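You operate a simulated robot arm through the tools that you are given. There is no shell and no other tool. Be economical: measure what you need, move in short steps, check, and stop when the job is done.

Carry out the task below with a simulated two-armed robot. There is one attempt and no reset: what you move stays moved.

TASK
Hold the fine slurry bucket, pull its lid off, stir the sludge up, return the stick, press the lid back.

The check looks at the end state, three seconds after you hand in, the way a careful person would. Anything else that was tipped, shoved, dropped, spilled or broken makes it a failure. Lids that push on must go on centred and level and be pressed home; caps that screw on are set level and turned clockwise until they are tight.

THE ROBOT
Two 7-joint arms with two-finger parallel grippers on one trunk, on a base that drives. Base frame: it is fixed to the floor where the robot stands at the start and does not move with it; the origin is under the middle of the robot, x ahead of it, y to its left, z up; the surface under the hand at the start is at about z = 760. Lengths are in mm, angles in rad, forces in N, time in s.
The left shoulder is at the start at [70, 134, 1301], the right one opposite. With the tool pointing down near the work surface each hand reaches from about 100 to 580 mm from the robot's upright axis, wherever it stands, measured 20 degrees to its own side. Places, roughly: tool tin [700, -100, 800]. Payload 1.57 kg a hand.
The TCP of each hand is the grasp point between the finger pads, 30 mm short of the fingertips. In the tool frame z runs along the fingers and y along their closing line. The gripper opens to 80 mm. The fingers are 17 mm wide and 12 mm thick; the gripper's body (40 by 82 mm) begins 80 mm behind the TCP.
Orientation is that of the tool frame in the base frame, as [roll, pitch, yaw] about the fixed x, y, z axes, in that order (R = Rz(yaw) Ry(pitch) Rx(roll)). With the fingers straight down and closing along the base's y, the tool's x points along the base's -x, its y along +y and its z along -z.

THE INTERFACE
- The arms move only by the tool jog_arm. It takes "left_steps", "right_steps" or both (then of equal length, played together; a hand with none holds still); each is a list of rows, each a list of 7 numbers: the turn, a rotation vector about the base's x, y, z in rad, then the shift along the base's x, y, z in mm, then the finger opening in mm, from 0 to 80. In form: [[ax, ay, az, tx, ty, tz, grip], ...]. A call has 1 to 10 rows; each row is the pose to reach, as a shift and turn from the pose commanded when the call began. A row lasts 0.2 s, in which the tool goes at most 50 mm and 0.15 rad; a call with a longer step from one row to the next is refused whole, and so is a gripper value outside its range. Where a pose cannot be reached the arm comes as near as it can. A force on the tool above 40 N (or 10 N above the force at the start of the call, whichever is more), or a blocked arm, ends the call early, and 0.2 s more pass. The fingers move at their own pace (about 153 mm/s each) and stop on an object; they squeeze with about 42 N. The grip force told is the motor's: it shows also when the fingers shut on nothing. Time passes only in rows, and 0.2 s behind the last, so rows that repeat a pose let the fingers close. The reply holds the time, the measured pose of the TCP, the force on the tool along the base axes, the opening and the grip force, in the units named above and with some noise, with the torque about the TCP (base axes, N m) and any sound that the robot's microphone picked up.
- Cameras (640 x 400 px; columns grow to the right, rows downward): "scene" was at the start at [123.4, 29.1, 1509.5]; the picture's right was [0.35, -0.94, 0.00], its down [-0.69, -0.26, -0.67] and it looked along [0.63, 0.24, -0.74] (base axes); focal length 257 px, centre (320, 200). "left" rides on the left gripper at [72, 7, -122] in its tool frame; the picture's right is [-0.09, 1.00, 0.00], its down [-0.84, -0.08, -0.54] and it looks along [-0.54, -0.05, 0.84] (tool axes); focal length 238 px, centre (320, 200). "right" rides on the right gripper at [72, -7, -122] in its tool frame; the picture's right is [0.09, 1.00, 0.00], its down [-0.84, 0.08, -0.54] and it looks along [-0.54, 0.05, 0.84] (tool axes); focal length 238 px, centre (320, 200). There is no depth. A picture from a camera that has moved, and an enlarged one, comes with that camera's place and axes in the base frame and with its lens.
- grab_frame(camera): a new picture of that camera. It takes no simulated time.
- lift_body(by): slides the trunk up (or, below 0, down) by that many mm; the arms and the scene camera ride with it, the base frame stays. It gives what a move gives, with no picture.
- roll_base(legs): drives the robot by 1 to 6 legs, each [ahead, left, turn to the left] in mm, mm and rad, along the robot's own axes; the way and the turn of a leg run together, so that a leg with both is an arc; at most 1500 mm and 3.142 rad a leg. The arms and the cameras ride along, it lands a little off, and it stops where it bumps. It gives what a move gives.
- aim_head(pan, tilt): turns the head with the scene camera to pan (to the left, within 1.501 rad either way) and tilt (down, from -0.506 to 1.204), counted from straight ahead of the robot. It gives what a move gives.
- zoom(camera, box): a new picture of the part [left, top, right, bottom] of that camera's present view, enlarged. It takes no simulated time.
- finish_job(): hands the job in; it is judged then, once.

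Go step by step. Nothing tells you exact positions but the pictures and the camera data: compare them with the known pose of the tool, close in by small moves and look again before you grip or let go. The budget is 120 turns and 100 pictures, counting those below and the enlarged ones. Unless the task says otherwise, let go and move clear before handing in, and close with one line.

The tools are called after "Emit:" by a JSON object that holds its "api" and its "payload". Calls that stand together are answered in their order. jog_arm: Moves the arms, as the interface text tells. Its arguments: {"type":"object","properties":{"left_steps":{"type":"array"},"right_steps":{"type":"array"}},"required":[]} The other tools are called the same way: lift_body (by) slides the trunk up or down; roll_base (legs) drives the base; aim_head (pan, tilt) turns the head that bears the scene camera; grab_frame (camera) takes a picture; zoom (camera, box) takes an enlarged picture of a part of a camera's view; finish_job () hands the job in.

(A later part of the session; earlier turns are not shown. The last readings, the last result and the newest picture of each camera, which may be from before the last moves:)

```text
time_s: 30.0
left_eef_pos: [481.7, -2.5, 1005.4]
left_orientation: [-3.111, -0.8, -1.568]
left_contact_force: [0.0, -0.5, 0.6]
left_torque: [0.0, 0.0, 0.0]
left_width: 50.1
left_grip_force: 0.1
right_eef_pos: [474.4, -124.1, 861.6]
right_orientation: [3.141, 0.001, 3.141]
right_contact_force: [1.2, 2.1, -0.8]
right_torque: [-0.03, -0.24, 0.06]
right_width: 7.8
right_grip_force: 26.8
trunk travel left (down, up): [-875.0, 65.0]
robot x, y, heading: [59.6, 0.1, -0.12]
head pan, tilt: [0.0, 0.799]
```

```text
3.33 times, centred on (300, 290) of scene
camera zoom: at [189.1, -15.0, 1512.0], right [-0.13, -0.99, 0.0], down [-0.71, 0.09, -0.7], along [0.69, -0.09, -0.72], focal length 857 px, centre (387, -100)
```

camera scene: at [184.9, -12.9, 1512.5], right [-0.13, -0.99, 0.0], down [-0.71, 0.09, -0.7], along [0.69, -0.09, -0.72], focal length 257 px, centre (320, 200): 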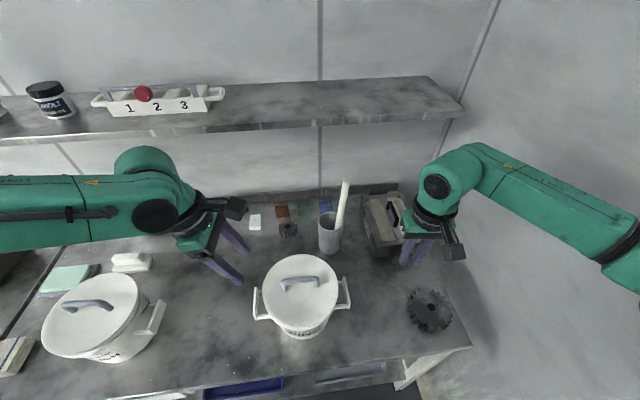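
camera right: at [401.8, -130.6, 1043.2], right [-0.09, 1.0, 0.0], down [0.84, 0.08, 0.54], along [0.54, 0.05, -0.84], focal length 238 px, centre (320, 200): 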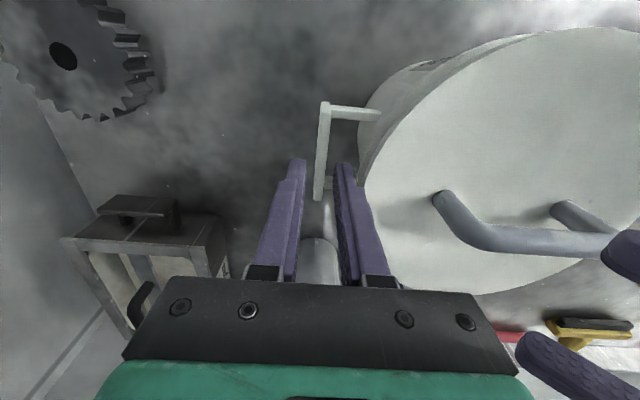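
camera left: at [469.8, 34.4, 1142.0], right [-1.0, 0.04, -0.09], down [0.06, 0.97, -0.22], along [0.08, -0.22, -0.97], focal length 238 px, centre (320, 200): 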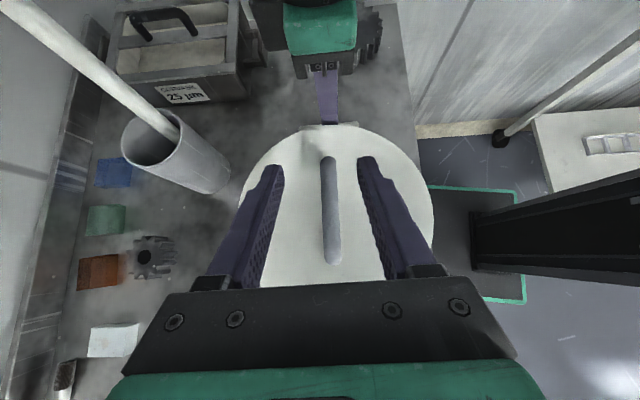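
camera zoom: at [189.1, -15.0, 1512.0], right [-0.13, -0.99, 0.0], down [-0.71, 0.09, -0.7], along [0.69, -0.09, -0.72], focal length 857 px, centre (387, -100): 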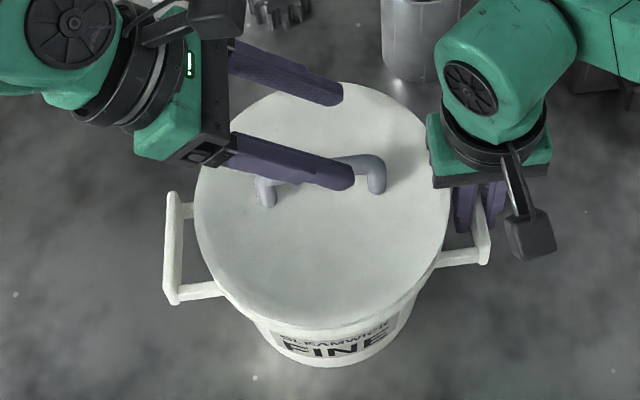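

The bucket stays level in the grip. Now I'll lower the left hand onto the bow, centre ≈ (477, -2, 951).

Emit:
{"api": "jog_arm", "payload": {"left_steps": [[0, 0, 0, -4, 0, -18, 50], [0, 0, 0, -4, 0, -36, 50], [0, 0, 0, -4, 0, -55, 50], [0, 0, 0, -4, 0, -55, 50]]}}

Emit:
{"api": "grab_frame", "payload": {"camera": "left"}}

Emit:
{"api": "zoom", "payload": {"camera": "scene", "box": [230, 230, 370, 350]}}

```text
time_s: 31.0
left_eef_pos: [469.5, 3.5, 985.2]
left_orientation: [-3.112, -0.798, -1.569]
left_contact_force: [0.0, 0.9, 0.0]
left_torque: [0.03, 0.02, 0.0]
left_width: 50.2
left_grip_force: 0.1
left hand out of reach, approached as far as the arm can: row 2, 3, 4
right_eef_pos: [474.6, -123.9, 861.2]
right_orientation: [3.141, 0.0, 3.14]
right_contact_force: [-0.3, -0.7, 0.4]
right_torque: [-0.05, -0.12, 0.01]
right_width: 7.6
right_grip_force: 27.5
trunk travel left (down, up): [-875.0, 65.0]
robot x, y, heading: [60.2, 0.3, -0.131]
head pan, tilt: [0.0, 0.799]
```

```text
64 pictures are left
camera left: at [459.4, 40.5, 1122.7], right [-1.0, 0.04, -0.09], down [0.06, 0.97, -0.22], along [0.08, -0.22, -0.97], focal length 238 px, centre (320, 200)
```

left: 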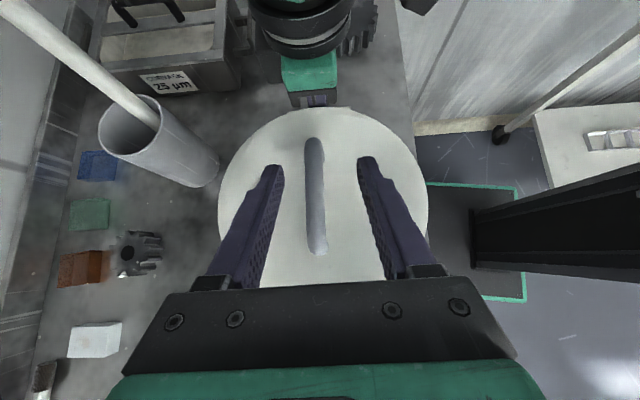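

```text
3.33 times, centred on (300, 290) of scene
camera zoom: at [188.9, -15.5, 1512.1], right [-0.13, -0.99, 0.0], down [-0.71, 0.09, -0.7], along [0.69, -0.09, -0.72], focal length 857 px, centre (387, -100)
```

zoom: 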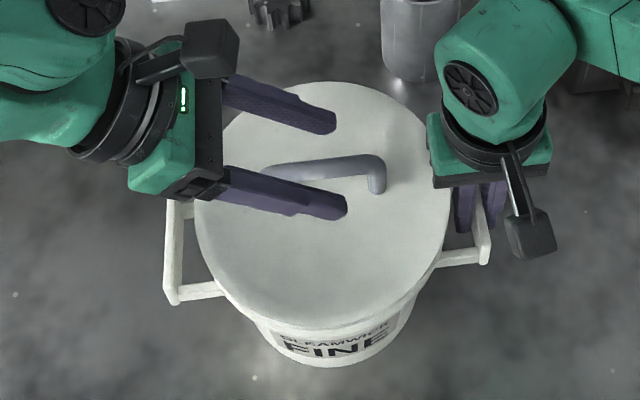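

At full lean the hand stalls at z≈985. I'll try an intermediate lean while descending.

Emit:
{"api": "jog_arm", "payload": {"left_steps": [[0.1, 0, 0, 4, -3, 0, 50], [0.2, 0, 0, 8, -5, 0, 50], [0.3, 0, 0, 8, -5, -5, 50], [0.3, 0, 0, 8, -5, -15, 50], [0.3, 0, 0, 8, -5, -25, 50], [0.3, 0, 0, 8, -5, -35, 50]]}}

```text
time_s: 32.4
left_eef_pos: [482.3, 4.3, 966.9]
left_orientation: [-3.115, -0.501, -1.571]
left_contact_force: [0.8, -0.2, -0.5]
left_torque: [0.01, -0.02, 0.02]
left_width: 49.9
left_grip_force: 0.2
left hand out of reach, approached as far as the arm can: row 2, 3, 4, 5, 6
right_eef_pos: [475.3, -124.6, 862.0]
right_orientation: [-3.141, -0.001, -3.14]
right_contact_force: [0.1, -0.2, 0.6]
right_torque: [-0.08, -0.08, 0.04]
right_width: 7.9
right_grip_force: 26.7
trunk travel left (down, up): [-875.0, 65.0]
robot x, y, heading: [58.9, 1.1, -0.129]
head pan, tilt: [0.0, 0.799]
```

It's close: (482, 4, 967). A bit less lean and a bit more down should reach the bar.

Emit:
{"api": "jog_arm", "payload": {"left_steps": [[0.07, 0, 0, -1, 0, -5, 50], [0.14, 0, 0, -2, 0, -10, 50], [0.2, 0, 0, -3, 0, -15, 50], [0.2, 0, 0, -3, 0, -15, 50]]}}

Emit:
{"api": "grab_frame", "payload": {"camera": "left"}}

```text
time_s: 33.4
left_eef_pos: [492.1, 25.6, 972.1]
left_orientation: [-3.114, -0.301, -1.575]
left_contact_force: [-0.7, 0.1, 0.3]
left_torque: [0.01, -0.02, 0.02]
left_width: 50.1
left_grip_force: 0.1
left hand out of reach, approached as far as the arm can: row 1, 2, 3, 4
right_eef_pos: [474.6, -123.3, 862.1]
right_orientation: [-3.141, 0.0, 3.141]
right_contact_force: [0.3, 0.4, 0.7]
right_torque: [-0.12, -0.04, 0.07]
right_width: 7.9
right_grip_force: 27.4
trunk travel left (down, up): [-875.0, 65.0]
robot x, y, heading: [61.4, 2.1, -0.129]
head pan, tilt: [0.0, 0.799]
```

```text
62 pictures are left
camera left: at [482.1, -6.8, 1110.9], right [-1.0, 0.08, -0.05], down [0.06, 0.96, 0.27], along [0.07, 0.27, -0.96], focal length 238 px, centre (320, 200)
```

left: 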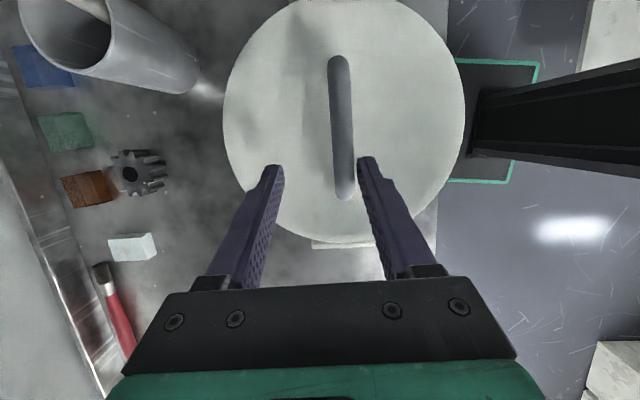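

The limit looks like wrist elevation relative to the shoulder, so lowering the trunk should help. I'll release the bracket, raise both hands, then lower the trunk by 120 mm.

Emit:
{"api": "jog_arm", "payload": {"right_steps": [[0, 0, 0, 0, 0, 0, 18], [0, 0, 0, 0, 0, 0, 18], [0, 0, 0, 0, 0, 20, 18], [0, 0, 0, 0, 0, 50, 18], [0, 0, 0, 0, -3, 90, 18], [0, 0, 0, 0, -6, 130, 18], [0, 0, 0, 0, -9, 165, 18], [0, 0, 0, 0, -12, 200, 18], [0, 0, 0, 0, -12, 200, 18]], "left_steps": [[0, 0, 0, 0, 20, 20, 50], [-0.1, 0, 0, 0, 40, 40, 50], [-0.2, 0, 0, 0, 60, 60, 50], [-0.3, 0, 0, 0, 70, 80, 50], [-0.3, 0, 0, 0, 80, 100, 50], [-0.3, 0, 0, 0, 80, 120, 50], [-0.3, 0, 0, 0, 80, 140, 50], [-0.3, 0, 0, 0, 80, 160, 50], [-0.3, 0, 0, 0, 80, 160, 50]]}}

Emit:
{"api": "lift_body", "payload": {"by": -120}}

```text
time_s: 35.4
left_eef_pos: [493.0, 105.2, 1132.6]
left_orientation: [-3.109, -0.599, -1.57]
left_contact_force: [0.7, -0.6, 0.3]
left_torque: [-0.03, -0.02, 0.04]
left_width: 50.0
left_grip_force: 0.1
right_eef_pos: [474.9, -136.0, 1062.7]
right_orientation: [3.141, 0.0, 3.141]
right_contact_force: [0.7, 0.3, -0.2]
right_torque: [-0.02, -0.01, -0.03]
right_width: 18.1
right_grip_force: 0.0
trunk travel left (down, up): [-875.0, 65.0]
robot x, y, heading: [62.0, 0.6, -0.125]
head pan, tilt: [0.0, 0.799]
```

```text
time_s: 36.9
left_eef_pos: [493.1, 105.7, 1012.1]
left_orientation: [-3.109, -0.599, -1.569]
left_contact_force: [0.4, 0.4, 0.1]
left_torque: [-0.02, 0.01, 0.01]
left_width: 49.9
left_grip_force: 0.0
right_eef_pos: [474.5, -134.9, 940.8]
right_orientation: [3.141, -0.001, -3.141]
right_contact_force: [0.7, -0.1, 0.4]
right_torque: [0.0, 0.0, 0.01]
right_width: 17.7
right_grip_force: 0.1
trunk travel left (down, up): [-755.0, 185.0]
robot x, y, heading: [56.9, 0.4, -0.13]
head pan, tilt: [0.0, 0.799]
```

Now I'll test the left hand's reach to the bow, aiming at (477, 0, 985) and then 960.

Emit:
{"api": "jog_arm", "payload": {"left_steps": [[0, 0, 0, -4, -30, -5, 50], [0, 0, 0, -8, -60, -10, 50], [0, 0, 0, -12, -90, -20, 50], [0, 0, 0, -16, -106, -30, 50], [0, 0, 0, -16, -106, -45, 50], [0, 0, 0, -16, -106, -52, 50], [0, 0, 0, -16, -106, -52, 50]]}}

Emit:
{"api": "grab_frame", "payload": {"camera": "left"}}

```text
time_s: 38.5
left_eef_pos: [477.4, -2.0, 959.4]
left_orientation: [-3.111, -0.598, -1.57]
left_contact_force: [0.5, -0.1, 0.9]
left_torque: [0.05, -0.03, 0.02]
left_width: 49.9
left_grip_force: 0.1
right_eef_pos: [475.7, -135.5, 941.2]
right_orientation: [3.141, -0.001, -3.141]
right_contact_force: [-0.5, -0.2, 0.3]
right_torque: [-0.03, 0.02, -0.02]
right_width: 18.0
right_grip_force: 0.2
trunk travel left (down, up): [-755.0, 185.0]
robot x, y, heading: [56.9, 1.9, -0.124]
head pan, tilt: [0.0, 0.799]
```

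```text
61 pictures are left
camera left: at [465.7, 8.8, 1101.3], right [-1.0, 0.06, -0.08], down [0.06, 1.0, -0.02], along [0.08, -0.03, -1.0], focal length 238 px, centre (320, 200)
```

left: 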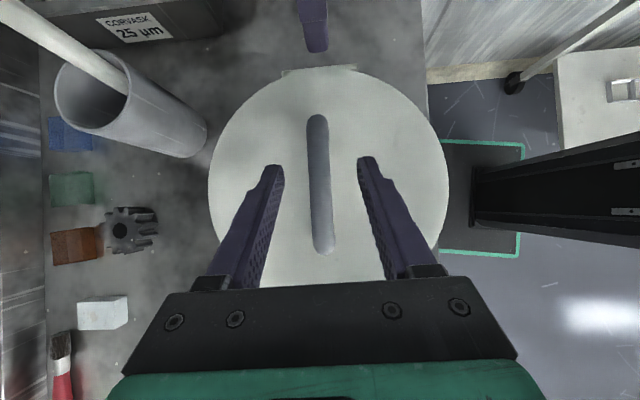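

The left hand reaches the bow exactly. Next I'll regrip the right bracket; a quick look from above first.

Emit:
{"api": "jog_arm", "payload": {"right_steps": [[0, 0, 0, -1, 11.5, 0, 18], [0, 0, 0, -1, 11.5, -22, 18], [0, 0, 0, -1, 11.5, -22, 18]]}}

Emit:
{"api": "grab_frame", "payload": {"camera": "right"}}

```text
time_s: 39.3
left_eef_pos: [475.7, -1.0, 960.7]
left_orientation: [-3.11, -0.599, -1.568]
left_contact_force: [0.5, -0.2, -0.3]
left_torque: [-0.01, -0.01, -0.01]
left_width: 50.1
left_grip_force: 0.1
right_eef_pos: [474.9, -124.0, 919.8]
right_orientation: [-3.14, 0.001, -3.141]
right_contact_force: [0.7, -0.5, 0.1]
right_torque: [-0.03, -0.02, 0.0]
right_width: 18.0
right_grip_force: 0.2
trunk travel left (down, up): [-755.0, 185.0]
robot x, y, heading: [60.0, -1.4, -0.128]
head pan, tilt: [0.0, 0.799]
```

```text
60 pictures are left
camera right: at [402.7, -131.0, 1040.5], right [-0.09, 1.0, 0.0], down [0.84, 0.08, 0.54], along [0.54, 0.05, -0.84], focal length 238 px, centre (320, 200)
```

right: 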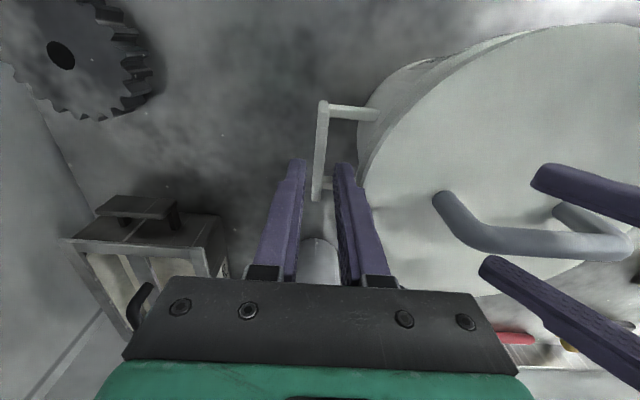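

Same view as before, so the bracket is aligned. I'll descend and grip it, then settle the left hand 10 mm lower and close on the bow.

Emit:
{"api": "jog_arm", "payload": {"right_steps": [[0, 0, 0, 0, 0, -20, 18], [0, 0, 0, 0, 0, -40, 18], [0, 0, 0, 0, 0, -58, 18], [0, 0, 0, 0, 0, -58, 18], [0, 0, 0, 0, 0, -58, 0], [0, 0, 0, 0, 0, -58, 0], [0, 0, 0, 0, 0, -58, 0]], "left_steps": [[0, 0, 0, 1, 0, -4, 50], [0, 0, 0, 1, 0, -9, 50], [0, 0, 0, 1, 0, -9, 50], [0, 0, 0, 1, 0, -9, 50], [0, 0, 0, 1, 0, -9, 50], [0, 0, 0, 1, 0, -9, 50], [0, 0, 0, 1, 0, -9, 50]]}}

Emit:
{"api": "jog_arm", "payload": {"left_steps": [[0, 0, 0, 0, 0, 0, 0], [0, 0, 0, 0, 0, 0, 0], [0, 0, 0, 0, 0, 0, 0]]}}

Emit:
{"api": "zoom", "payload": {"camera": "scene", "box": [220, 200, 380, 320]}}

```text
time_s: 40.9
left_eef_pos: [477.9, -0.7, 951.3]
left_orientation: [-3.11, -0.598, -1.569]
left_contact_force: [-0.9, -0.2, -0.2]
left_torque: [0.01, -0.01, 0.0]
left_width: 49.9
left_grip_force: 0.0
right_eef_pos: [474.0, -123.8, 862.0]
right_orientation: [3.141, 0.001, -3.141]
right_contact_force: [-0.2, -0.9, -0.7]
right_torque: [-0.07, -0.12, 0.06]
right_width: 7.8
right_grip_force: 26.8
trunk travel left (down, up): [-755.0, 185.0]
robot x, y, heading: [61.6, -1.2, -0.128]
head pan, tilt: [0.0, 0.799]
```

```text
time_s: 41.7
left_eef_pos: [476.6, -2.3, 950.3]
left_orientation: [-3.11, -0.598, -1.571]
left_contact_force: [-3.9, 0.3, 1.2]
left_torque: [-0.07, 0.0, -0.31]
left_width: 13.0
left_grip_force: 30.1
right_eef_pos: [473.2, -124.0, 862.4]
right_orientation: [-3.141, -0.001, -3.14]
right_contact_force: [3.4, -1.4, 0.0]
right_torque: [-0.12, 0.32, 0.03]
right_width: 7.8
right_grip_force: 26.9
trunk travel left (down, up): [-755.0, 185.0]
robot x, y, heading: [58.1, 0.5, -0.131]
head pan, tilt: [0.0, 0.799]
```

```text
3.33 times, centred on (300, 260) of scene
camera zoom: at [188.7, -15.6, 1392.1], right [-0.13, -0.99, 0.0], down [-0.71, 0.09, -0.7], along [0.69, -0.09, -0.72], focal length 857 px, centre (387, 0)
```

zoom: 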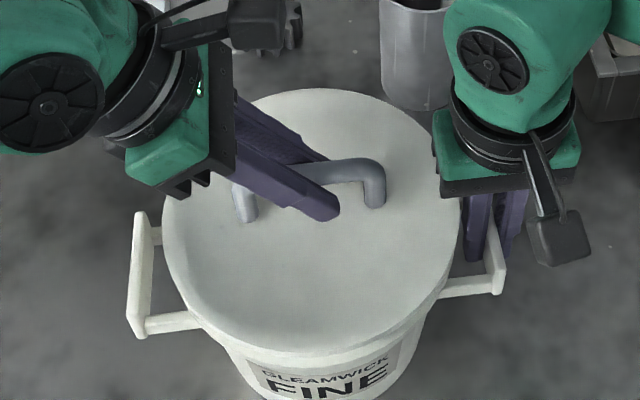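

Both hands have a grip. The seated-lid reference for the left TCP is (476.6, -2.3, 950.3). Now I'll pull the lid slowly upward.

Emit:
{"api": "jog_arm", "payload": {"left_steps": [[0, 0, 0, 0, 0, 2, 0], [0, 0, 0, 0, 0, 4, 0], [0, 0, 0, 0, 0, 6, 0], [0, 0, 0, 0, 0, 8, 0], [0, 0, 0, 0, 0, 10, 0], [0, 0, 0, 0, 0, 13, 0], [0, 0, 0, 0, 0, 16, 0], [0, 0, 0, 0, 0, 20, 0]]}}

Emit:
{"api": "zoom", "payload": {"camera": "scene", "box": [220, 200, 380, 320]}}

```text
time_s: 43.5
left_eef_pos: [477.3, -1.7, 970.4]
left_orientation: [-3.109, -0.598, -1.57]
left_contact_force: [0.9, 0.6, -0.7]
left_torque: [-0.01, -0.03, 0.03]
left_width: 13.3
left_grip_force: 30.1
right_eef_pos: [474.4, -124.2, 862.3]
right_orientation: [-3.141, -0.001, 3.141]
right_contact_force: [0.4, 1.0, 0.4]
right_torque: [0.0, -0.21, 0.03]
right_width: 7.9
right_grip_force: 27.4
trunk travel left (down, up): [-755.0, 185.0]
robot x, y, heading: [62.4, -3.8, -0.127]
head pan, tilt: [0.0, 0.799]
heard: snap
```

```text
3.33 times, centred on (300, 260) of scene
camera zoom: at [189.1, -15.1, 1392.1], right [-0.13, -0.99, 0.0], down [-0.71, 0.09, -0.7], along [0.69, -0.09, -0.72], focal length 857 px, centre (387, 0)
```

zoom: 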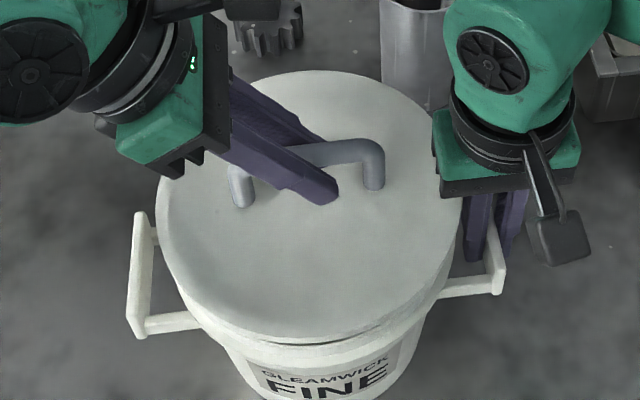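

The lid snapped free and is lifted 20 mm. The right gripper's body overhangs the lid edge, so I'll open and raise the right hand away before lifting further.

Emit:
{"api": "jog_arm", "payload": {"right_steps": [[0, 0, 0, 0, 0, 0, 18], [0, 0, 0, 0, 0, 0, 18], [0, 0, 0, 0, 0, 20, 18], [0, 0, 0, 0, -2, 50, 18], [0, 0, 0, 0, -10, 85, 20], [0, 0, 0, -10, -40, 110, 30], [0, 0, 0, -20, -75, 130, 40], [0, 0, 0, -30, -115, 140, 50], [0, 0, 0, -30, -115, 140, 50]]}}

Emit:
{"api": "jog_arm", "payload": {"left_steps": [[0, 0, 0, 0, 0, 15, 0], [0, 0, 0, 0, 0, 35, 0], [0, 0, 0, 0, 0, 60, 0], [0, 0, 0, 0, 0, 80, 0], [0, 0, 0, 0, 0, 80, 0]]}}

Emit:
{"api": "grab_frame", "payload": {"camera": "scene"}}

Emit:
{"api": "grab_frame", "payload": {"camera": "right"}}

```text
time_s: 45.5
left_eef_pos: [476.6, -0.8, 970.1]
left_orientation: [-3.11, -0.6, -1.569]
left_contact_force: [-0.3, -0.5, -0.5]
left_torque: [0.01, -0.04, -0.01]
left_width: 13.0
left_grip_force: 29.8
right_eef_pos: [442.7, -238.7, 1003.6]
right_orientation: [3.141, 0.001, -3.141]
right_contact_force: [-0.1, -0.1, 0.1]
right_torque: [-0.01, 0.0, -0.02]
right_width: 49.8
right_grip_force: 0.0
trunk travel left (down, up): [-755.0, 185.0]
robot x, y, heading: [61.5, 2.7, -0.126]
head pan, tilt: [0.0, 0.799]
```

```text
time_s: 46.7
left_eef_pos: [477.4, -0.6, 1048.9]
left_orientation: [-3.111, -0.598, -1.57]
left_contact_force: [-0.3, -0.1, -0.9]
left_torque: [0.02, 0.01, 0.0]
left_width: 13.2
left_grip_force: 29.8
right_eef_pos: [444.2, -237.3, 1001.5]
right_orientation: [-3.141, 0.001, -3.141]
right_contact_force: [-0.4, 0.5, -0.6]
right_torque: [0.01, 0.02, -0.01]
right_width: 50.0
right_grip_force: 0.0
trunk travel left (down, up): [-755.0, 185.0]
robot x, y, heading: [58.8, 3.4, -0.128]
head pan, tilt: [0.0, 0.799]
```

```text
57 pictures are left
camera scene: at [189.0, -15.3, 1392.1], right [-0.13, -0.99, 0.0], down [-0.71, 0.09, -0.7], along [0.69, -0.09, -0.72], focal length 257 px, centre (320, 200)
```

scene: 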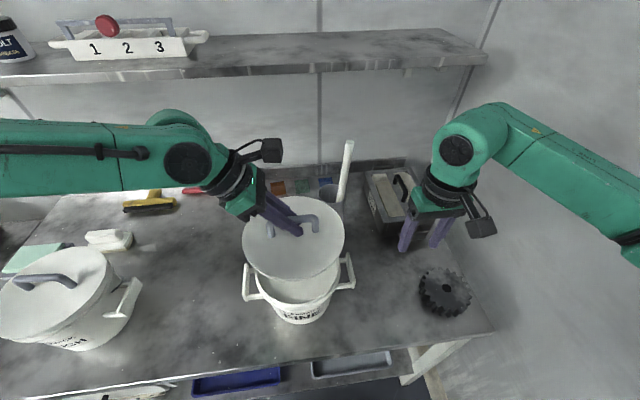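

```text
56 pictures are left
camera right: at [372.2, -244.8, 1122.9], right [-0.09, 1.0, 0.0], down [0.84, 0.08, 0.54], along [0.54, 0.05, -0.84], focal length 238 px, centre (320, 200)
```

right: 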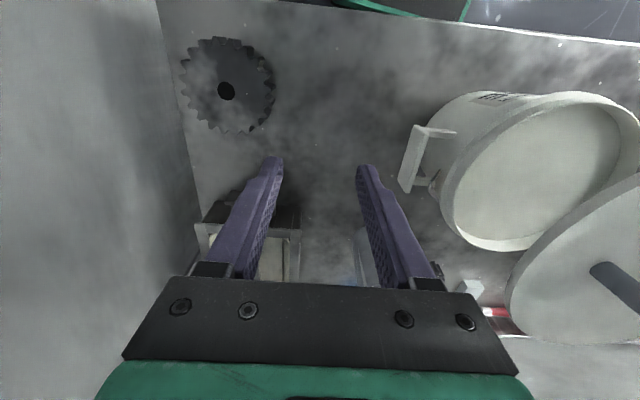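

The lid is off and pale sludge fills the bucket. I'll carry the lid to a free patch behind and between the buckets, about (590, 222), and straighten the hand on the way.

Emit:
{"api": "jog_arm", "payload": {"left_steps": [[0.05, 0, 0, 15, 28, 0, 0], [0.12, 0, 0, 30, 56, 0, 0], [0.2, 0, 0, 45, 85, -5, 0], [0.28, 0, 0, 60, 113, -10, 0], [0.36, 0, 0, 75, 142, -20, 0], [0.44, 0, 0, 90, 170, -30, 0], [0.52, 0, 0, 103, 198, -40, 0], [0.57, 0, 0, 113, 223, -50, 0], [0.57, 0, 0, 113, 223, -50, 0]]}}

Emit:
{"api": "grab_frame", "payload": {"camera": "scene"}}

Emit:
{"api": "grab_frame", "payload": {"camera": "left"}}

```text
time_s: 48.7
left_eef_pos: [590.3, 219.8, 1000.1]
left_orientation: [-3.109, -0.028, -1.571]
left_contact_force: [0.0, -1.3, -0.5]
left_torque: [-0.02, 0.02, 0.02]
left_width: 13.1
left_grip_force: 30.1
right_eef_pos: [443.7, -238.1, 1002.2]
right_orientation: [-3.141, 0.0, 3.142]
right_contact_force: [0.9, -0.1, 0.0]
right_torque: [-0.03, 0.0, -0.01]
right_width: 50.1
right_grip_force: 0.1
trunk travel left (down, up): [-755.0, 185.0]
robot x, y, heading: [62.2, -1.8, -0.123]
head pan, tilt: [0.0, 0.799]
```

```text
55 pictures are left
camera scene: at [188.4, -15.6, 1392.1], right [-0.13, -0.99, 0.0], down [-0.71, 0.09, -0.7], along [0.69, -0.09, -0.72], focal length 257 px, centre (320, 200)
```

scene: 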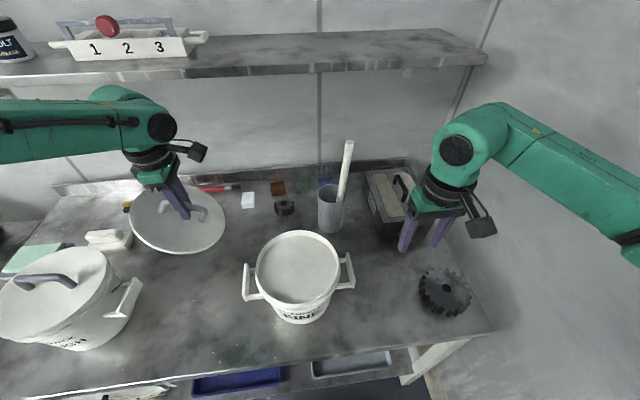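

```text
54 pictures are left
camera left: at [580.2, 152.2, 1124.8], right [-1.0, 0.09, -0.03], down [0.06, 0.85, 0.52], along [0.08, 0.52, -0.85], focal length 238 px, centre (320, 200)
```

left: 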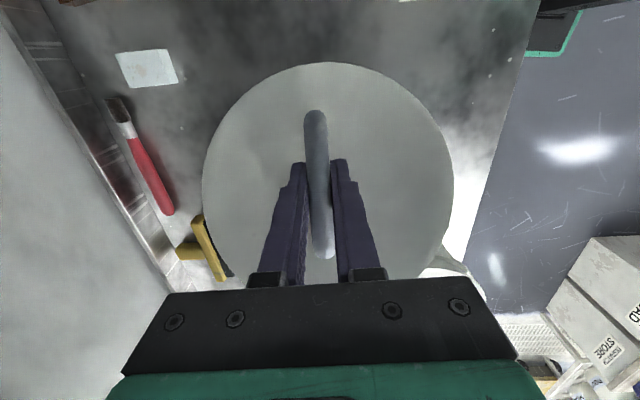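

The lid turned with the hand when I straightened it, so I must restore the lean before setting it down. I'll do that while moving to (640, 160), which keeps the forearm away from the ROUGH bucket.

Emit:
{"api": "jog_arm", "payload": {"left_steps": [[-0.1, 0, 0, 10, -15, -5, 0], [-0.2, 0, 0, 20, -30, -10, 0], [-0.3, 0, 0, 30, -45, -15, 0], [-0.4, 0, 0, 40, -55, -20, 0], [-0.5, 0, 0, 50, -60, -25, 0], [-0.57, 0, 0, 50, -60, -50, 0], [-0.57, 0, 0, 50, -60, -75, 0], [-0.57, 0, 0, 50, -60, -100, 0], [-0.57, 0, 0, 50, -60, -100, 0]]}}

Emit:
{"api": "grab_frame", "payload": {"camera": "scene"}}

Emit:
{"api": "grab_frame", "payload": {"camera": "right"}}

```text
time_s: 50.7
left_eef_pos: [623.9, 159.3, 913.9]
left_orientation: [-3.108, -0.598, -1.569]
left_contact_force: [1.2, 0.2, -1.0]
left_torque: [0.0, 0.02, -0.03]
left_width: 12.9
left_grip_force: 30.2
left hand out of reach, approached as far as the arm can: row 7, 8, 9
right_eef_pos: [444.6, -239.0, 1001.8]
right_orientation: [3.141, 0.001, -3.141]
right_contact_force: [1.3, -0.3, -0.2]
right_torque: [0.03, -0.02, -0.04]
right_width: 49.9
right_grip_force: 0.0
trunk travel left (down, up): [-755.0, 185.0]
robot x, y, heading: [57.6, 1.5, -0.125]
head pan, tilt: [0.0, 0.799]
```

```text
53 pictures are left
camera scene: at [189.1, -15.7, 1392.1], right [-0.13, -0.99, 0.0], down [-0.71, 0.09, -0.7], along [0.69, -0.09, -0.72], focal length 257 px, centre (320, 200)
```

scene: 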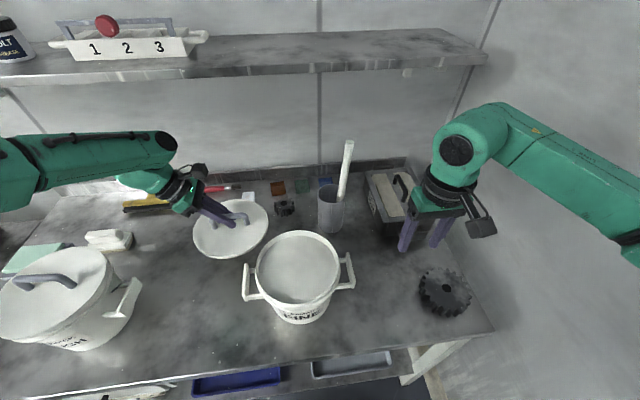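

```text
52 pictures are left
camera right: at [372.2, -245.1, 1122.8], right [-0.09, 1.0, 0.0], down [0.84, 0.08, 0.54], along [0.54, 0.05, -0.84], focal length 238 px, centre (320, 200)
```

right: 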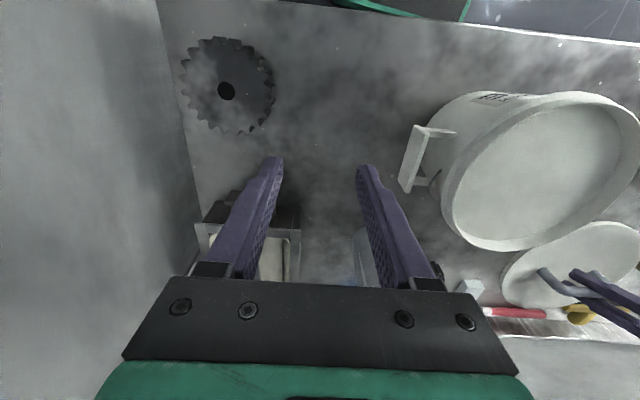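

That's at the arm's far limit. A closer spot at about (530, 225), between the buckets, has room, so I'll move there and lower to just above the table.

Emit:
{"api": "jog_arm", "payload": {"left_steps": [[0, 0, 0, -20, 18, 5, 0], [0, 0, 0, -40, 36, 10, 0], [0, 0, 0, -60, 52, 10, 0], [0, 0, 0, -80, 62, 10, 0], [0, 0, 0, -94, 68, 5, 0], [0, 0, 0, -94, 68, -20, 0], [0, 0, 0, -94, 68, -45, 0], [0, 0, 0, -94, 68, -65, 0], [0, 0, 0, -94, 68, -65, 0]]}}

Emit:
{"api": "grab_frame", "payload": {"camera": "scene"}}

Emit:
{"api": "grab_frame", "payload": {"camera": "left"}}

```text
time_s: 52.7
left_eef_pos: [529.3, 228.9, 848.5]
left_orientation: [-3.112, -0.6, -1.568]
left_contact_force: [0.2, -0.6, -0.5]
left_torque: [0.01, -0.03, -0.03]
left_width: 13.0
left_grip_force: 30.2
right_eef_pos: [444.5, -238.6, 1001.7]
right_orientation: [3.141, 0.0, -3.141]
right_contact_force: [0.8, -0.6, 0.1]
right_torque: [0.0, 0.0, -0.01]
right_width: 49.9
right_grip_force: 0.1
trunk travel left (down, up): [-755.0, 185.0]
robot x, y, heading: [59.4, 0.5, -0.125]
head pan, tilt: [0.0, 0.799]
```

```text
51 pictures are left
camera scene: at [188.6, -15.3, 1392.1], right [-0.13, -0.99, 0.0], down [-0.71, 0.09, -0.7], along [0.69, -0.09, -0.72], focal length 257 px, centre (320, 200)
```

scene: 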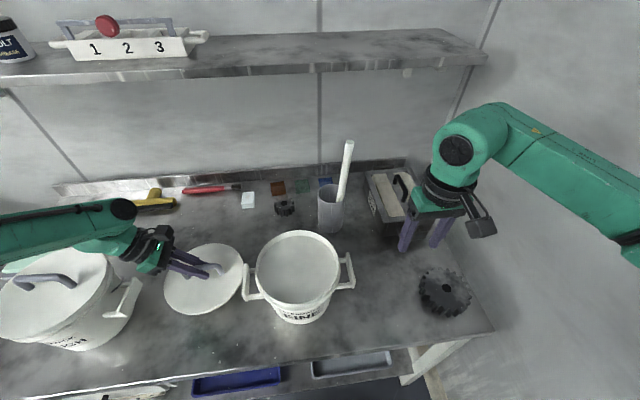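

```text
50 pictures are left
camera left: at [518.9, 238.4, 990.8], right [-1.0, 0.06, -0.08], down [0.06, 1.0, -0.02], along [0.08, -0.03, -1.0], focal length 238 px, centre (320, 200)
```

left: 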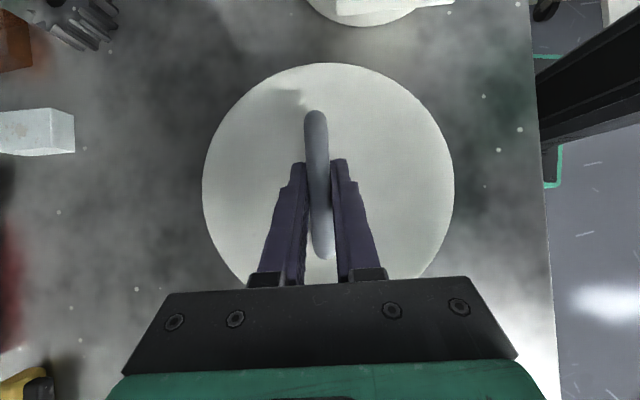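

The lid is level and hovering over a clear patch. Before lowering the last 30 mm I'll check the forearm's clearance to the ROUGH bucket.

Emit:
{"api": "aim_head", "payload": {"pan": 0.7, "tilt": 0.8}}

Emit:
{"api": "grab_frame", "payload": {"camera": "scene"}}

```text
time_s: 53.8
left_eef_pos: [529.8, 228.3, 849.0]
left_orientation: [-3.109, -0.597, -1.569]
left_contact_force: [0.5, 0.0, -0.5]
left_torque: [0.01, 0.02, -0.01]
left_width: 12.9
left_grip_force: 30.3
right_eef_pos: [443.4, -238.0, 1002.0]
right_orientation: [-3.141, 0.0, -3.141]
right_contact_force: [0.0, 0.2, -0.1]
right_torque: [-0.03, -0.01, 0.03]
right_width: 50.0
right_grip_force: 0.0
trunk travel left (down, up): [-755.0, 185.0]
robot x, y, heading: [57.7, 1.0, -0.129]
head pan, tilt: [0.7, 0.799]
```

```text
49 pictures are left
camera scene: at [176.5, 38.6, 1392.1], right [0.54, -0.84, 0.0], down [-0.6, -0.39, -0.7], along [0.59, 0.38, -0.72], focal length 257 px, centre (320, 200)
```

scene: 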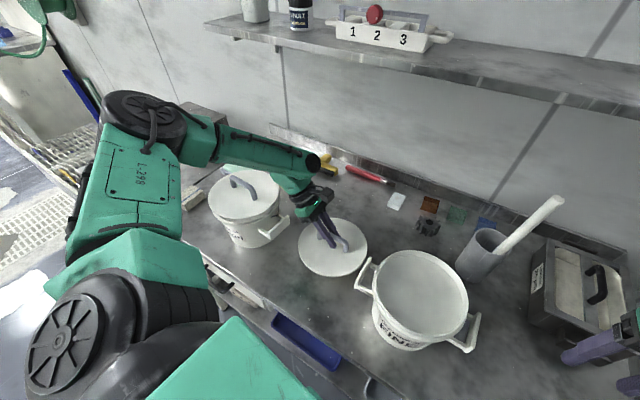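

The forearm passes clear above and behind the ROUGH bucket. I'll lower the lid gently onto the table.

Emit:
{"api": "jog_arm", "payload": {"left_steps": [[0, 0, 0, 0, 0, -8, 0], [0, 0, 0, 0, 0, -16, 0], [0, 0, 0, 0, 0, -22, 0], [0, 0, 0, 0, 0, -25, 0], [0, 0, 0, 0, 0, -28, 0], [0, 0, 0, 0, 0, -31, 0], [0, 0, 0, 0, 0, -34, 0], [0, 0, 0, 0, 0, -37, 0], [0, 0, 0, 0, 0, -40, 0]]}}

Emit:
{"api": "grab_frame", "payload": {"camera": "scene"}}

```text
time_s: 55.8
left_eef_pos: [524.7, 229.1, 819.7]
left_orientation: [-3.11, -0.599, -1.569]
left_contact_force: [0.8, 0.7, -0.1]
left_torque: [0.02, -0.04, -0.01]
left_width: 13.3
left_grip_force: 29.9
left hand out of reach, approached as far as the arm can: row 6, 7, 8, 9
right_eef_pos: [444.2, -238.6, 1002.0]
right_orientation: [3.14, 0.001, 3.141]
right_contact_force: [-0.3, -1.0, -0.5]
right_torque: [0.0, 0.01, -0.01]
right_width: 50.0
right_grip_force: 0.1
trunk travel left (down, up): [-755.0, 185.0]
robot x, y, heading: [58.6, -0.8, -0.13]
head pan, tilt: [0.7, 0.799]
```

```text
48 pictures are left
camera scene: at [176.5, 38.6, 1392.1], right [0.54, -0.84, 0.0], down [-0.6, -0.39, -0.7], along [0.59, 0.38, -0.72], focal length 257 px, centre (320, 200)
```

scene: 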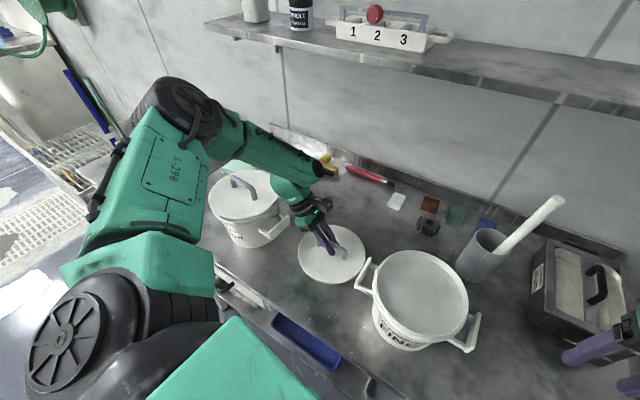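

There's no contact yet at z≈820 and the arm is at its limit. I'll raise the hand 25 mm, lower the trunk 40 mm, and then try again.

Emit:
{"api": "jog_arm", "payload": {"left_steps": [[0, 0, 0, 3, 0, 12, 0], [0, 0, 0, 5, 0, 25, 0], [0, 0, 0, 5, 0, 25, 0]]}}

Emit:
{"api": "lift_body", "payload": {"by": -40}}

Emit:
{"api": "jog_arm", "payload": {"left_steps": [[0, 0, 0, 0, 0, 2, 0], [0, 0, 0, 0, 0, 0, 0]]}}

```text
time_s: 56.6
left_eef_pos: [529.2, 228.1, 844.6]
left_orientation: [-3.112, -0.597, -1.568]
left_contact_force: [0.9, -0.3, 0.0]
left_torque: [-0.02, 0.01, -0.03]
left_width: 13.2
left_grip_force: 29.8
right_eef_pos: [445.4, -237.1, 1003.0]
right_orientation: [3.141, 0.0, -3.141]
right_contact_force: [-0.3, 0.8, -0.2]
right_torque: [-0.01, -0.03, -0.02]
right_width: 49.8
right_grip_force: 0.1
trunk travel left (down, up): [-755.0, 185.0]
robot x, y, heading: [61.8, 1.1, -0.129]
head pan, tilt: [0.7, 0.799]
```

```text
time_s: 57.4
left_eef_pos: [529.1, 228.6, 804.8]
left_orientation: [-3.11, -0.598, -1.568]
left_contact_force: [0.1, 0.5, -1.1]
left_torque: [-0.01, -0.02, 0.01]
left_width: 13.2
left_grip_force: 29.9
right_eef_pos: [443.0, -237.8, 962.9]
right_orientation: [3.141, 0.001, 3.14]
right_contact_force: [-0.5, 0.3, 0.8]
right_torque: [0.02, -0.01, 0.02]
right_width: 50.0
right_grip_force: 0.0
trunk travel left (down, up): [-715.0, 225.0]
robot x, y, heading: [55.6, 0.7, -0.128]
head pan, tilt: [0.7, 0.799]
```

```text
time_s: 58.0
left_eef_pos: [530.1, 229.1, 804.5]
left_orientation: [-3.11, -0.599, -1.569]
left_contact_force: [0.9, -1.0, -1.2]
left_torque: [-0.02, -0.01, -0.01]
left_width: 12.9
left_grip_force: 29.9
right_eef_pos: [442.9, -238.7, 962.1]
right_orientation: [3.141, 0.001, -3.14]
right_contact_force: [0.4, 0.0, 0.0]
right_torque: [-0.03, -0.01, -0.05]
right_width: 50.0
right_grip_force: 0.2
trunk travel left (down, up): [-715.0, 225.0]
robot x, y, heading: [59.3, -1.1, -0.128]
head pan, tilt: [0.7, 0.799]
```

Emit:
{"api": "jog_arm", "payload": {"left_steps": [[0, 0, 0, 0, 0, -2, 0], [0, 0, 0, 0, 0, -4, 0], [0, 0, 0, 0, 0, -6, 0], [0, 0, 0, 0, 0, -8, 0], [0, 0, 0, 0, 0, -10, 0]]}}

Emit:
{"api": "grab_frame", "payload": {"camera": "scene"}}

```text
time_s: 59.2
left_eef_pos: [528.3, 228.0, 799.1]
left_orientation: [-3.1, -0.6, -1.574]
left_contact_force: [5.0, 7.7, 33.7]
left_torque: [-0.01, -0.01, -0.12]
left_width: 14.0
left_grip_force: 30.2
right_eef_pos: [441.0, -237.4, 963.3]
right_orientation: [3.14, 0.003, -3.141]
right_contact_force: [-0.1, 0.3, -0.3]
right_torque: [-0.04, 0.01, 0.02]
right_width: 49.8
right_grip_force: 0.1
trunk travel left (down, up): [-715.0, 225.0]
robot x, y, heading: [60.2, 0.0, -0.131]
head pan, tilt: [0.7, 0.799]
```

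```text
47 pictures are left
camera scene: at [171.7, 37.7, 1353.0], right [0.54, -0.84, 0.0], down [-0.6, -0.39, -0.7], along [0.59, 0.38, -0.71], focal length 257 px, centre (320, 200)
```

scene: 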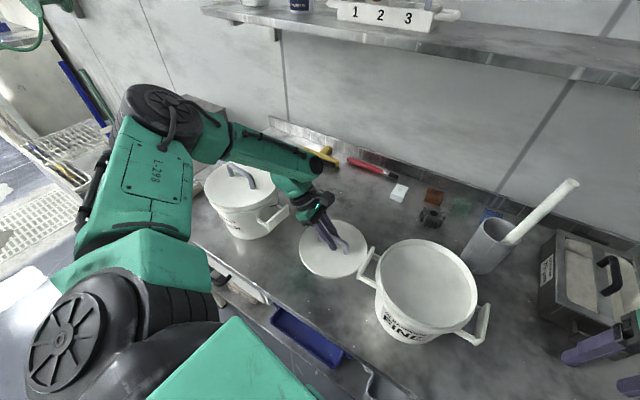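

Contact: the lid rests on the table. I'll ease off, open and raise the left hand clear.

Emit:
{"api": "jog_arm", "payload": {"left_steps": [[0, 0, 0, 0, 0, 1, 0], [0, 0, 0, 0, 0, 1.5, 25], [0, 0, 0, 0, 0, 1.5, 50], [0, 0, 0, 0, 0, 10, 50], [0, 0, 0, 0, 0, 35, 50], [0, 0, 0, 0, 0, 75, 50], [0, 0, 0, -10, 5, 115, 50], [0, 0, 0, -30, 15, 150, 50], [0, 0, 0, -50, 25, 180, 50]]}}

Emit:
{"api": "aim_head", "payload": {"pan": 0.0, "tilt": 0.7}}

Emit:
{"api": "grab_frame", "payload": {"camera": "scene"}}

Emit:
{"api": "grab_frame", "payload": {"camera": "left"}}

```text
time_s: 61.2
left_eef_pos: [475.5, 252.8, 977.8]
left_orientation: [-3.111, -0.598, -1.569]
left_contact_force: [-0.9, -0.3, 0.0]
left_torque: [-0.02, -0.06, 0.01]
left_width: 50.2
left_grip_force: 0.1
right_eef_pos: [441.2, -239.9, 961.5]
right_orientation: [3.14, 0.0, -3.141]
right_contact_force: [0.2, -1.0, 0.2]
right_torque: [0.01, -0.03, 0.02]
right_width: 49.9
right_grip_force: 0.0
trunk travel left (down, up): [-715.0, 225.0]
robot x, y, heading: [59.2, -2.1, -0.133]
head pan, tilt: [0.7, 0.799]
```

```text
time_s: 62.3
left_eef_pos: [477.5, 254.7, 977.6]
left_orientation: [-3.111, -0.599, -1.568]
left_contact_force: [-0.4, 0.8, -0.1]
left_torque: [-0.01, 0.01, -0.02]
left_width: 50.0
left_grip_force: 0.0
right_eef_pos: [444.5, -236.7, 962.4]
right_orientation: [-3.141, 0.0, 3.142]
right_contact_force: [0.0, -0.1, -0.2]
right_torque: [0.0, -0.02, -0.01]
right_width: 49.9
right_grip_force: 0.0
trunk travel left (down, up): [-715.0, 225.0]
robot x, y, heading: [61.5, -0.9, -0.13]
head pan, tilt: [0.0, 0.7]
```

```text
46 pictures are left
camera scene: at [192.5, -16.0, 1360.4], right [-0.13, -0.99, 0.0], down [-0.64, 0.08, -0.76], along [0.76, -0.1, -0.64], focal length 257 px, centre (320, 200)
```

scene: 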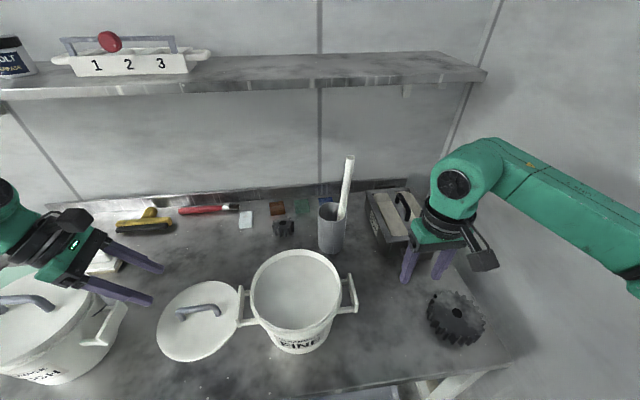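

```text
45 pictures are left
camera left: at [467.2, 264.0, 1118.2], right [-1.0, 0.06, -0.08], down [0.06, 1.0, -0.02], along [0.08, -0.03, -1.0], focal length 238 px, centre (320, 200)
```

left: 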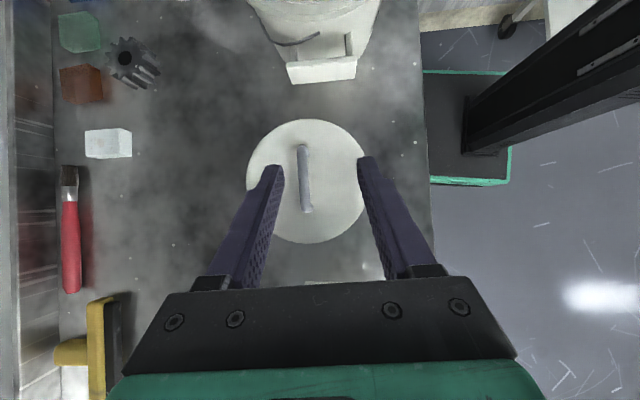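

The lid is flat on the table. Now the stick: I'll pitch the right hand 45° forward and bring it to a pre-grasp 100 mm short of the stick, aiming for (686, -143, 985).

Emit:
{"api": "jog_arm", "payload": {"right_steps": [[0, -0.1, 0, 15, 8, 30, 50], [0, -0.23, 0, 35, 18, 60, 50], [0, -0.36, 0, 65, 35, 85, 50], [0, -0.49, 0, 100, 55, 94, 50], [0, -0.62, 0, 135, 75, 94, 50], [0, -0.75, 0, 165, 92, 94, 50], [0, -0.785, 0, 172, 95, 94, 50], [0, -0.785, 0, 172, 95, 94, 50]]}}

Emit:
{"api": "grab_frame", "payload": {"camera": "right"}}

Emit:
{"api": "grab_frame", "payload": {"camera": "scene"}}

```text
time_s: 64.1
left_eef_pos: [476.8, 253.8, 977.0]
left_orientation: [-3.11, -0.598, -1.568]
left_contact_force: [0.4, 0.6, 0.3]
left_torque: [-0.03, 0.04, -0.01]
left_width: 50.1
left_grip_force: 0.0
right_eef_pos: [615.6, -143.8, 1055.7]
right_orientation: [-3.141, 0.786, -3.141]
right_contact_force: [-0.5, 0.1, 0.1]
right_torque: [-0.03, -0.01, 0.03]
right_width: 50.1
right_grip_force: 0.2
trunk travel left (down, up): [-715.0, 225.0]
robot x, y, heading: [61.8, 1.3, -0.121]
head pan, tilt: [0.0, 0.7]
```

```text
44 pictures are left
camera right: at [477.8, -151.1, 1091.1], right [-0.07, 1.0, -0.07], down [0.21, 0.08, 0.98], along [0.98, 0.05, -0.21], focal length 238 px, centre (320, 200)
```

right: 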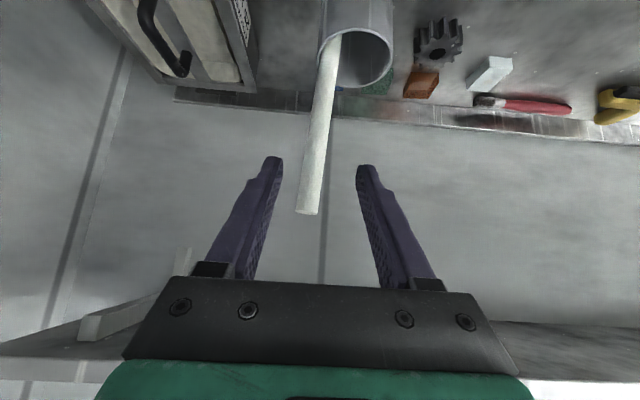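

```text
43 pictures are left
camera scene: at [192.7, -16.0, 1360.4], right [-0.13, -0.99, 0.0], down [-0.64, 0.08, -0.76], along [0.76, -0.1, -0.64], focal length 257 px, centre (320, 200)
```

scene: 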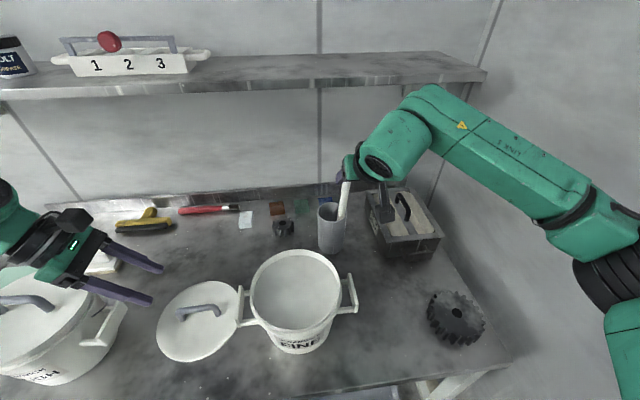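

The wrist view confirms the stick: top at about (688, -151, 1056), so roughly (681, -145) at z=985. I'll advance along the tool axis and close.

Emit:
{"api": "jog_arm", "payload": {"right_steps": [[0, 0, 0, 22, -0.5, -23, 50], [0, 0, 0, 44, -1, -47, 50], [0, 0, 0, 65, -1.5, -70, 50], [0, 0, 0, 65, -1.5, -70, 50]]}}

Emit:
{"api": "grab_frame", "payload": {"camera": "right"}}

```text
time_s: 65.1
left_eef_pos: [477.5, 254.1, 976.4]
left_orientation: [-3.11, -0.599, -1.571]
left_contact_force: [0.3, -0.8, 0.2]
left_torque: [0.01, -0.01, -0.04]
left_width: 50.0
left_grip_force: 0.1
right_eef_pos: [681.7, -143.8, 984.8]
right_orientation: [-3.14, 0.785, -3.141]
right_contact_force: [-0.3, 0.0, -0.2]
right_torque: [0.02, 0.02, -0.02]
right_width: 49.9
right_grip_force: 0.1
trunk travel left (down, up): [-715.0, 225.0]
robot x, y, heading: [59.2, -0.6, -0.129]
head pan, tilt: [0.0, 0.7]
```

```text
42 pictures are left
camera right: at [543.9, -150.3, 1019.7], right [-0.07, 1.0, -0.07], down [0.21, 0.08, 0.97], along [0.98, 0.05, -0.21], focal length 238 px, centre (320, 200)
```

right: 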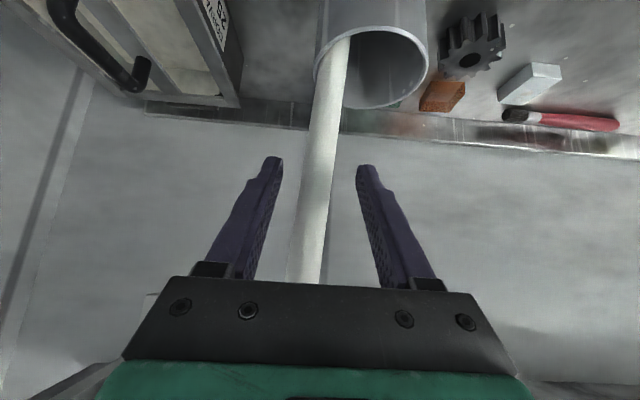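

The stick is between the fingers. I'll close and lift straight up.

Emit:
{"api": "jog_arm", "payload": {"right_steps": [[0, 0, 0, 0, 0, 0, 0], [0, 0, 0, 0, 0, 0, 0], [0, 0, 0, 0, 0, 0, 0], [0, 0, 0, 0, 0, 3, 0], [0, 0, 0, 0, 0, 10, 0]]}}

Emit:
{"api": "grab_frame", "payload": {"camera": "right"}}

```text
time_s: 66.3
left_eef_pos: [478.0, 256.4, 975.1]
left_orientation: [-3.11, -0.601, -1.569]
left_contact_force: [0.0, -0.1, 0.7]
left_torque: [-0.01, 0.01, 0.03]
left_width: 50.0
left_grip_force: 0.1
right_eef_pos: [681.6, -139.4, 995.1]
right_orientation: [3.141, 0.785, -3.142]
right_contact_force: [-0.7, 7.0, -2.4]
right_torque: [0.73, 0.05, 0.04]
right_width: 18.7
right_grip_force: 33.4
trunk travel left (down, up): [-715.0, 225.0]
robot x, y, heading: [58.9, 1.0, -0.129]
head pan, tilt: [0.0, 0.7]
```

```text
41 pictures are left
camera right: at [544.0, -148.7, 1030.2], right [-0.07, 1.0, -0.07], down [0.21, 0.08, 0.97], along [0.98, 0.05, -0.21], focal length 238 px, centre (320, 200)
```

right: 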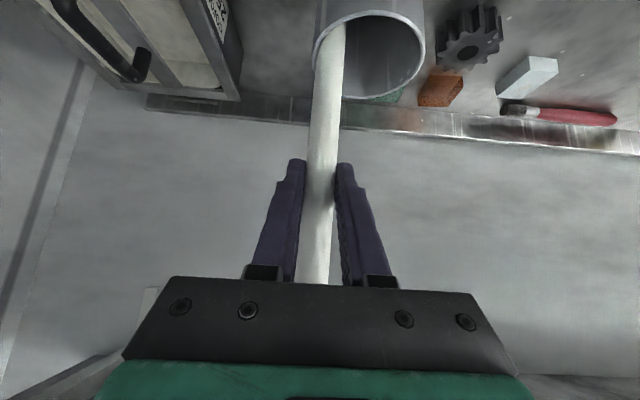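

The stick is held at 18 mm. There's a side load of about 7 N against the tin rim, so I'll ease +y and lift out.

Emit:
{"api": "jog_arm", "payload": {"right_steps": [[0, 0, 0, 0, 5, 2, 0], [0, 0, 0, 0, 9, 8, 0], [0, 0, 0, 0, 11, 20, 0], [0, 0, 0, 0, 12, 35, 0], [0, 0, 0, 0, 13, 50, 0]]}}

Emit:
{"api": "zoom", "payload": {"camera": "scene", "box": [280, 120, 440, 260]}}

```text
time_s: 67.5
left_eef_pos: [477.6, 254.2, 976.8]
left_orientation: [-3.111, -0.6, -1.569]
left_contact_force: [-0.4, 0.3, 0.2]
left_torque: [-0.01, 0.03, -0.03]
left_width: 50.0
left_grip_force: 0.0
right_eef_pos: [680.3, -130.2, 1045.9]
right_orientation: [3.141, 0.786, 3.141]
right_contact_force: [-0.1, 0.0, -0.6]
right_torque: [-0.02, 0.07, -0.04]
right_width: 18.6
right_grip_force: 32.9
trunk travel left (down, up): [-715.0, 225.0]
robot x, y, heading: [56.2, -0.0, -0.125]
head pan, tilt: [0.0, 0.7]
```

```text
2.86 times, centred on (360, 190) of scene
camera zoom: at [192.8, -15.5, 1360.4], right [-0.13, -0.99, 0.0], down [-0.64, 0.08, -0.76], along [0.76, -0.1, -0.64], focal length 735 px, centre (206, 229)
```

zoom: 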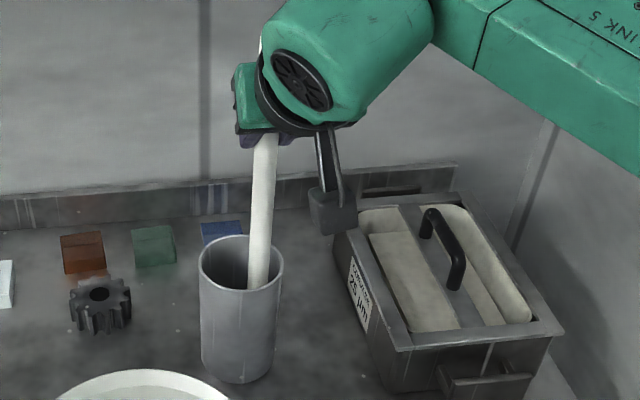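

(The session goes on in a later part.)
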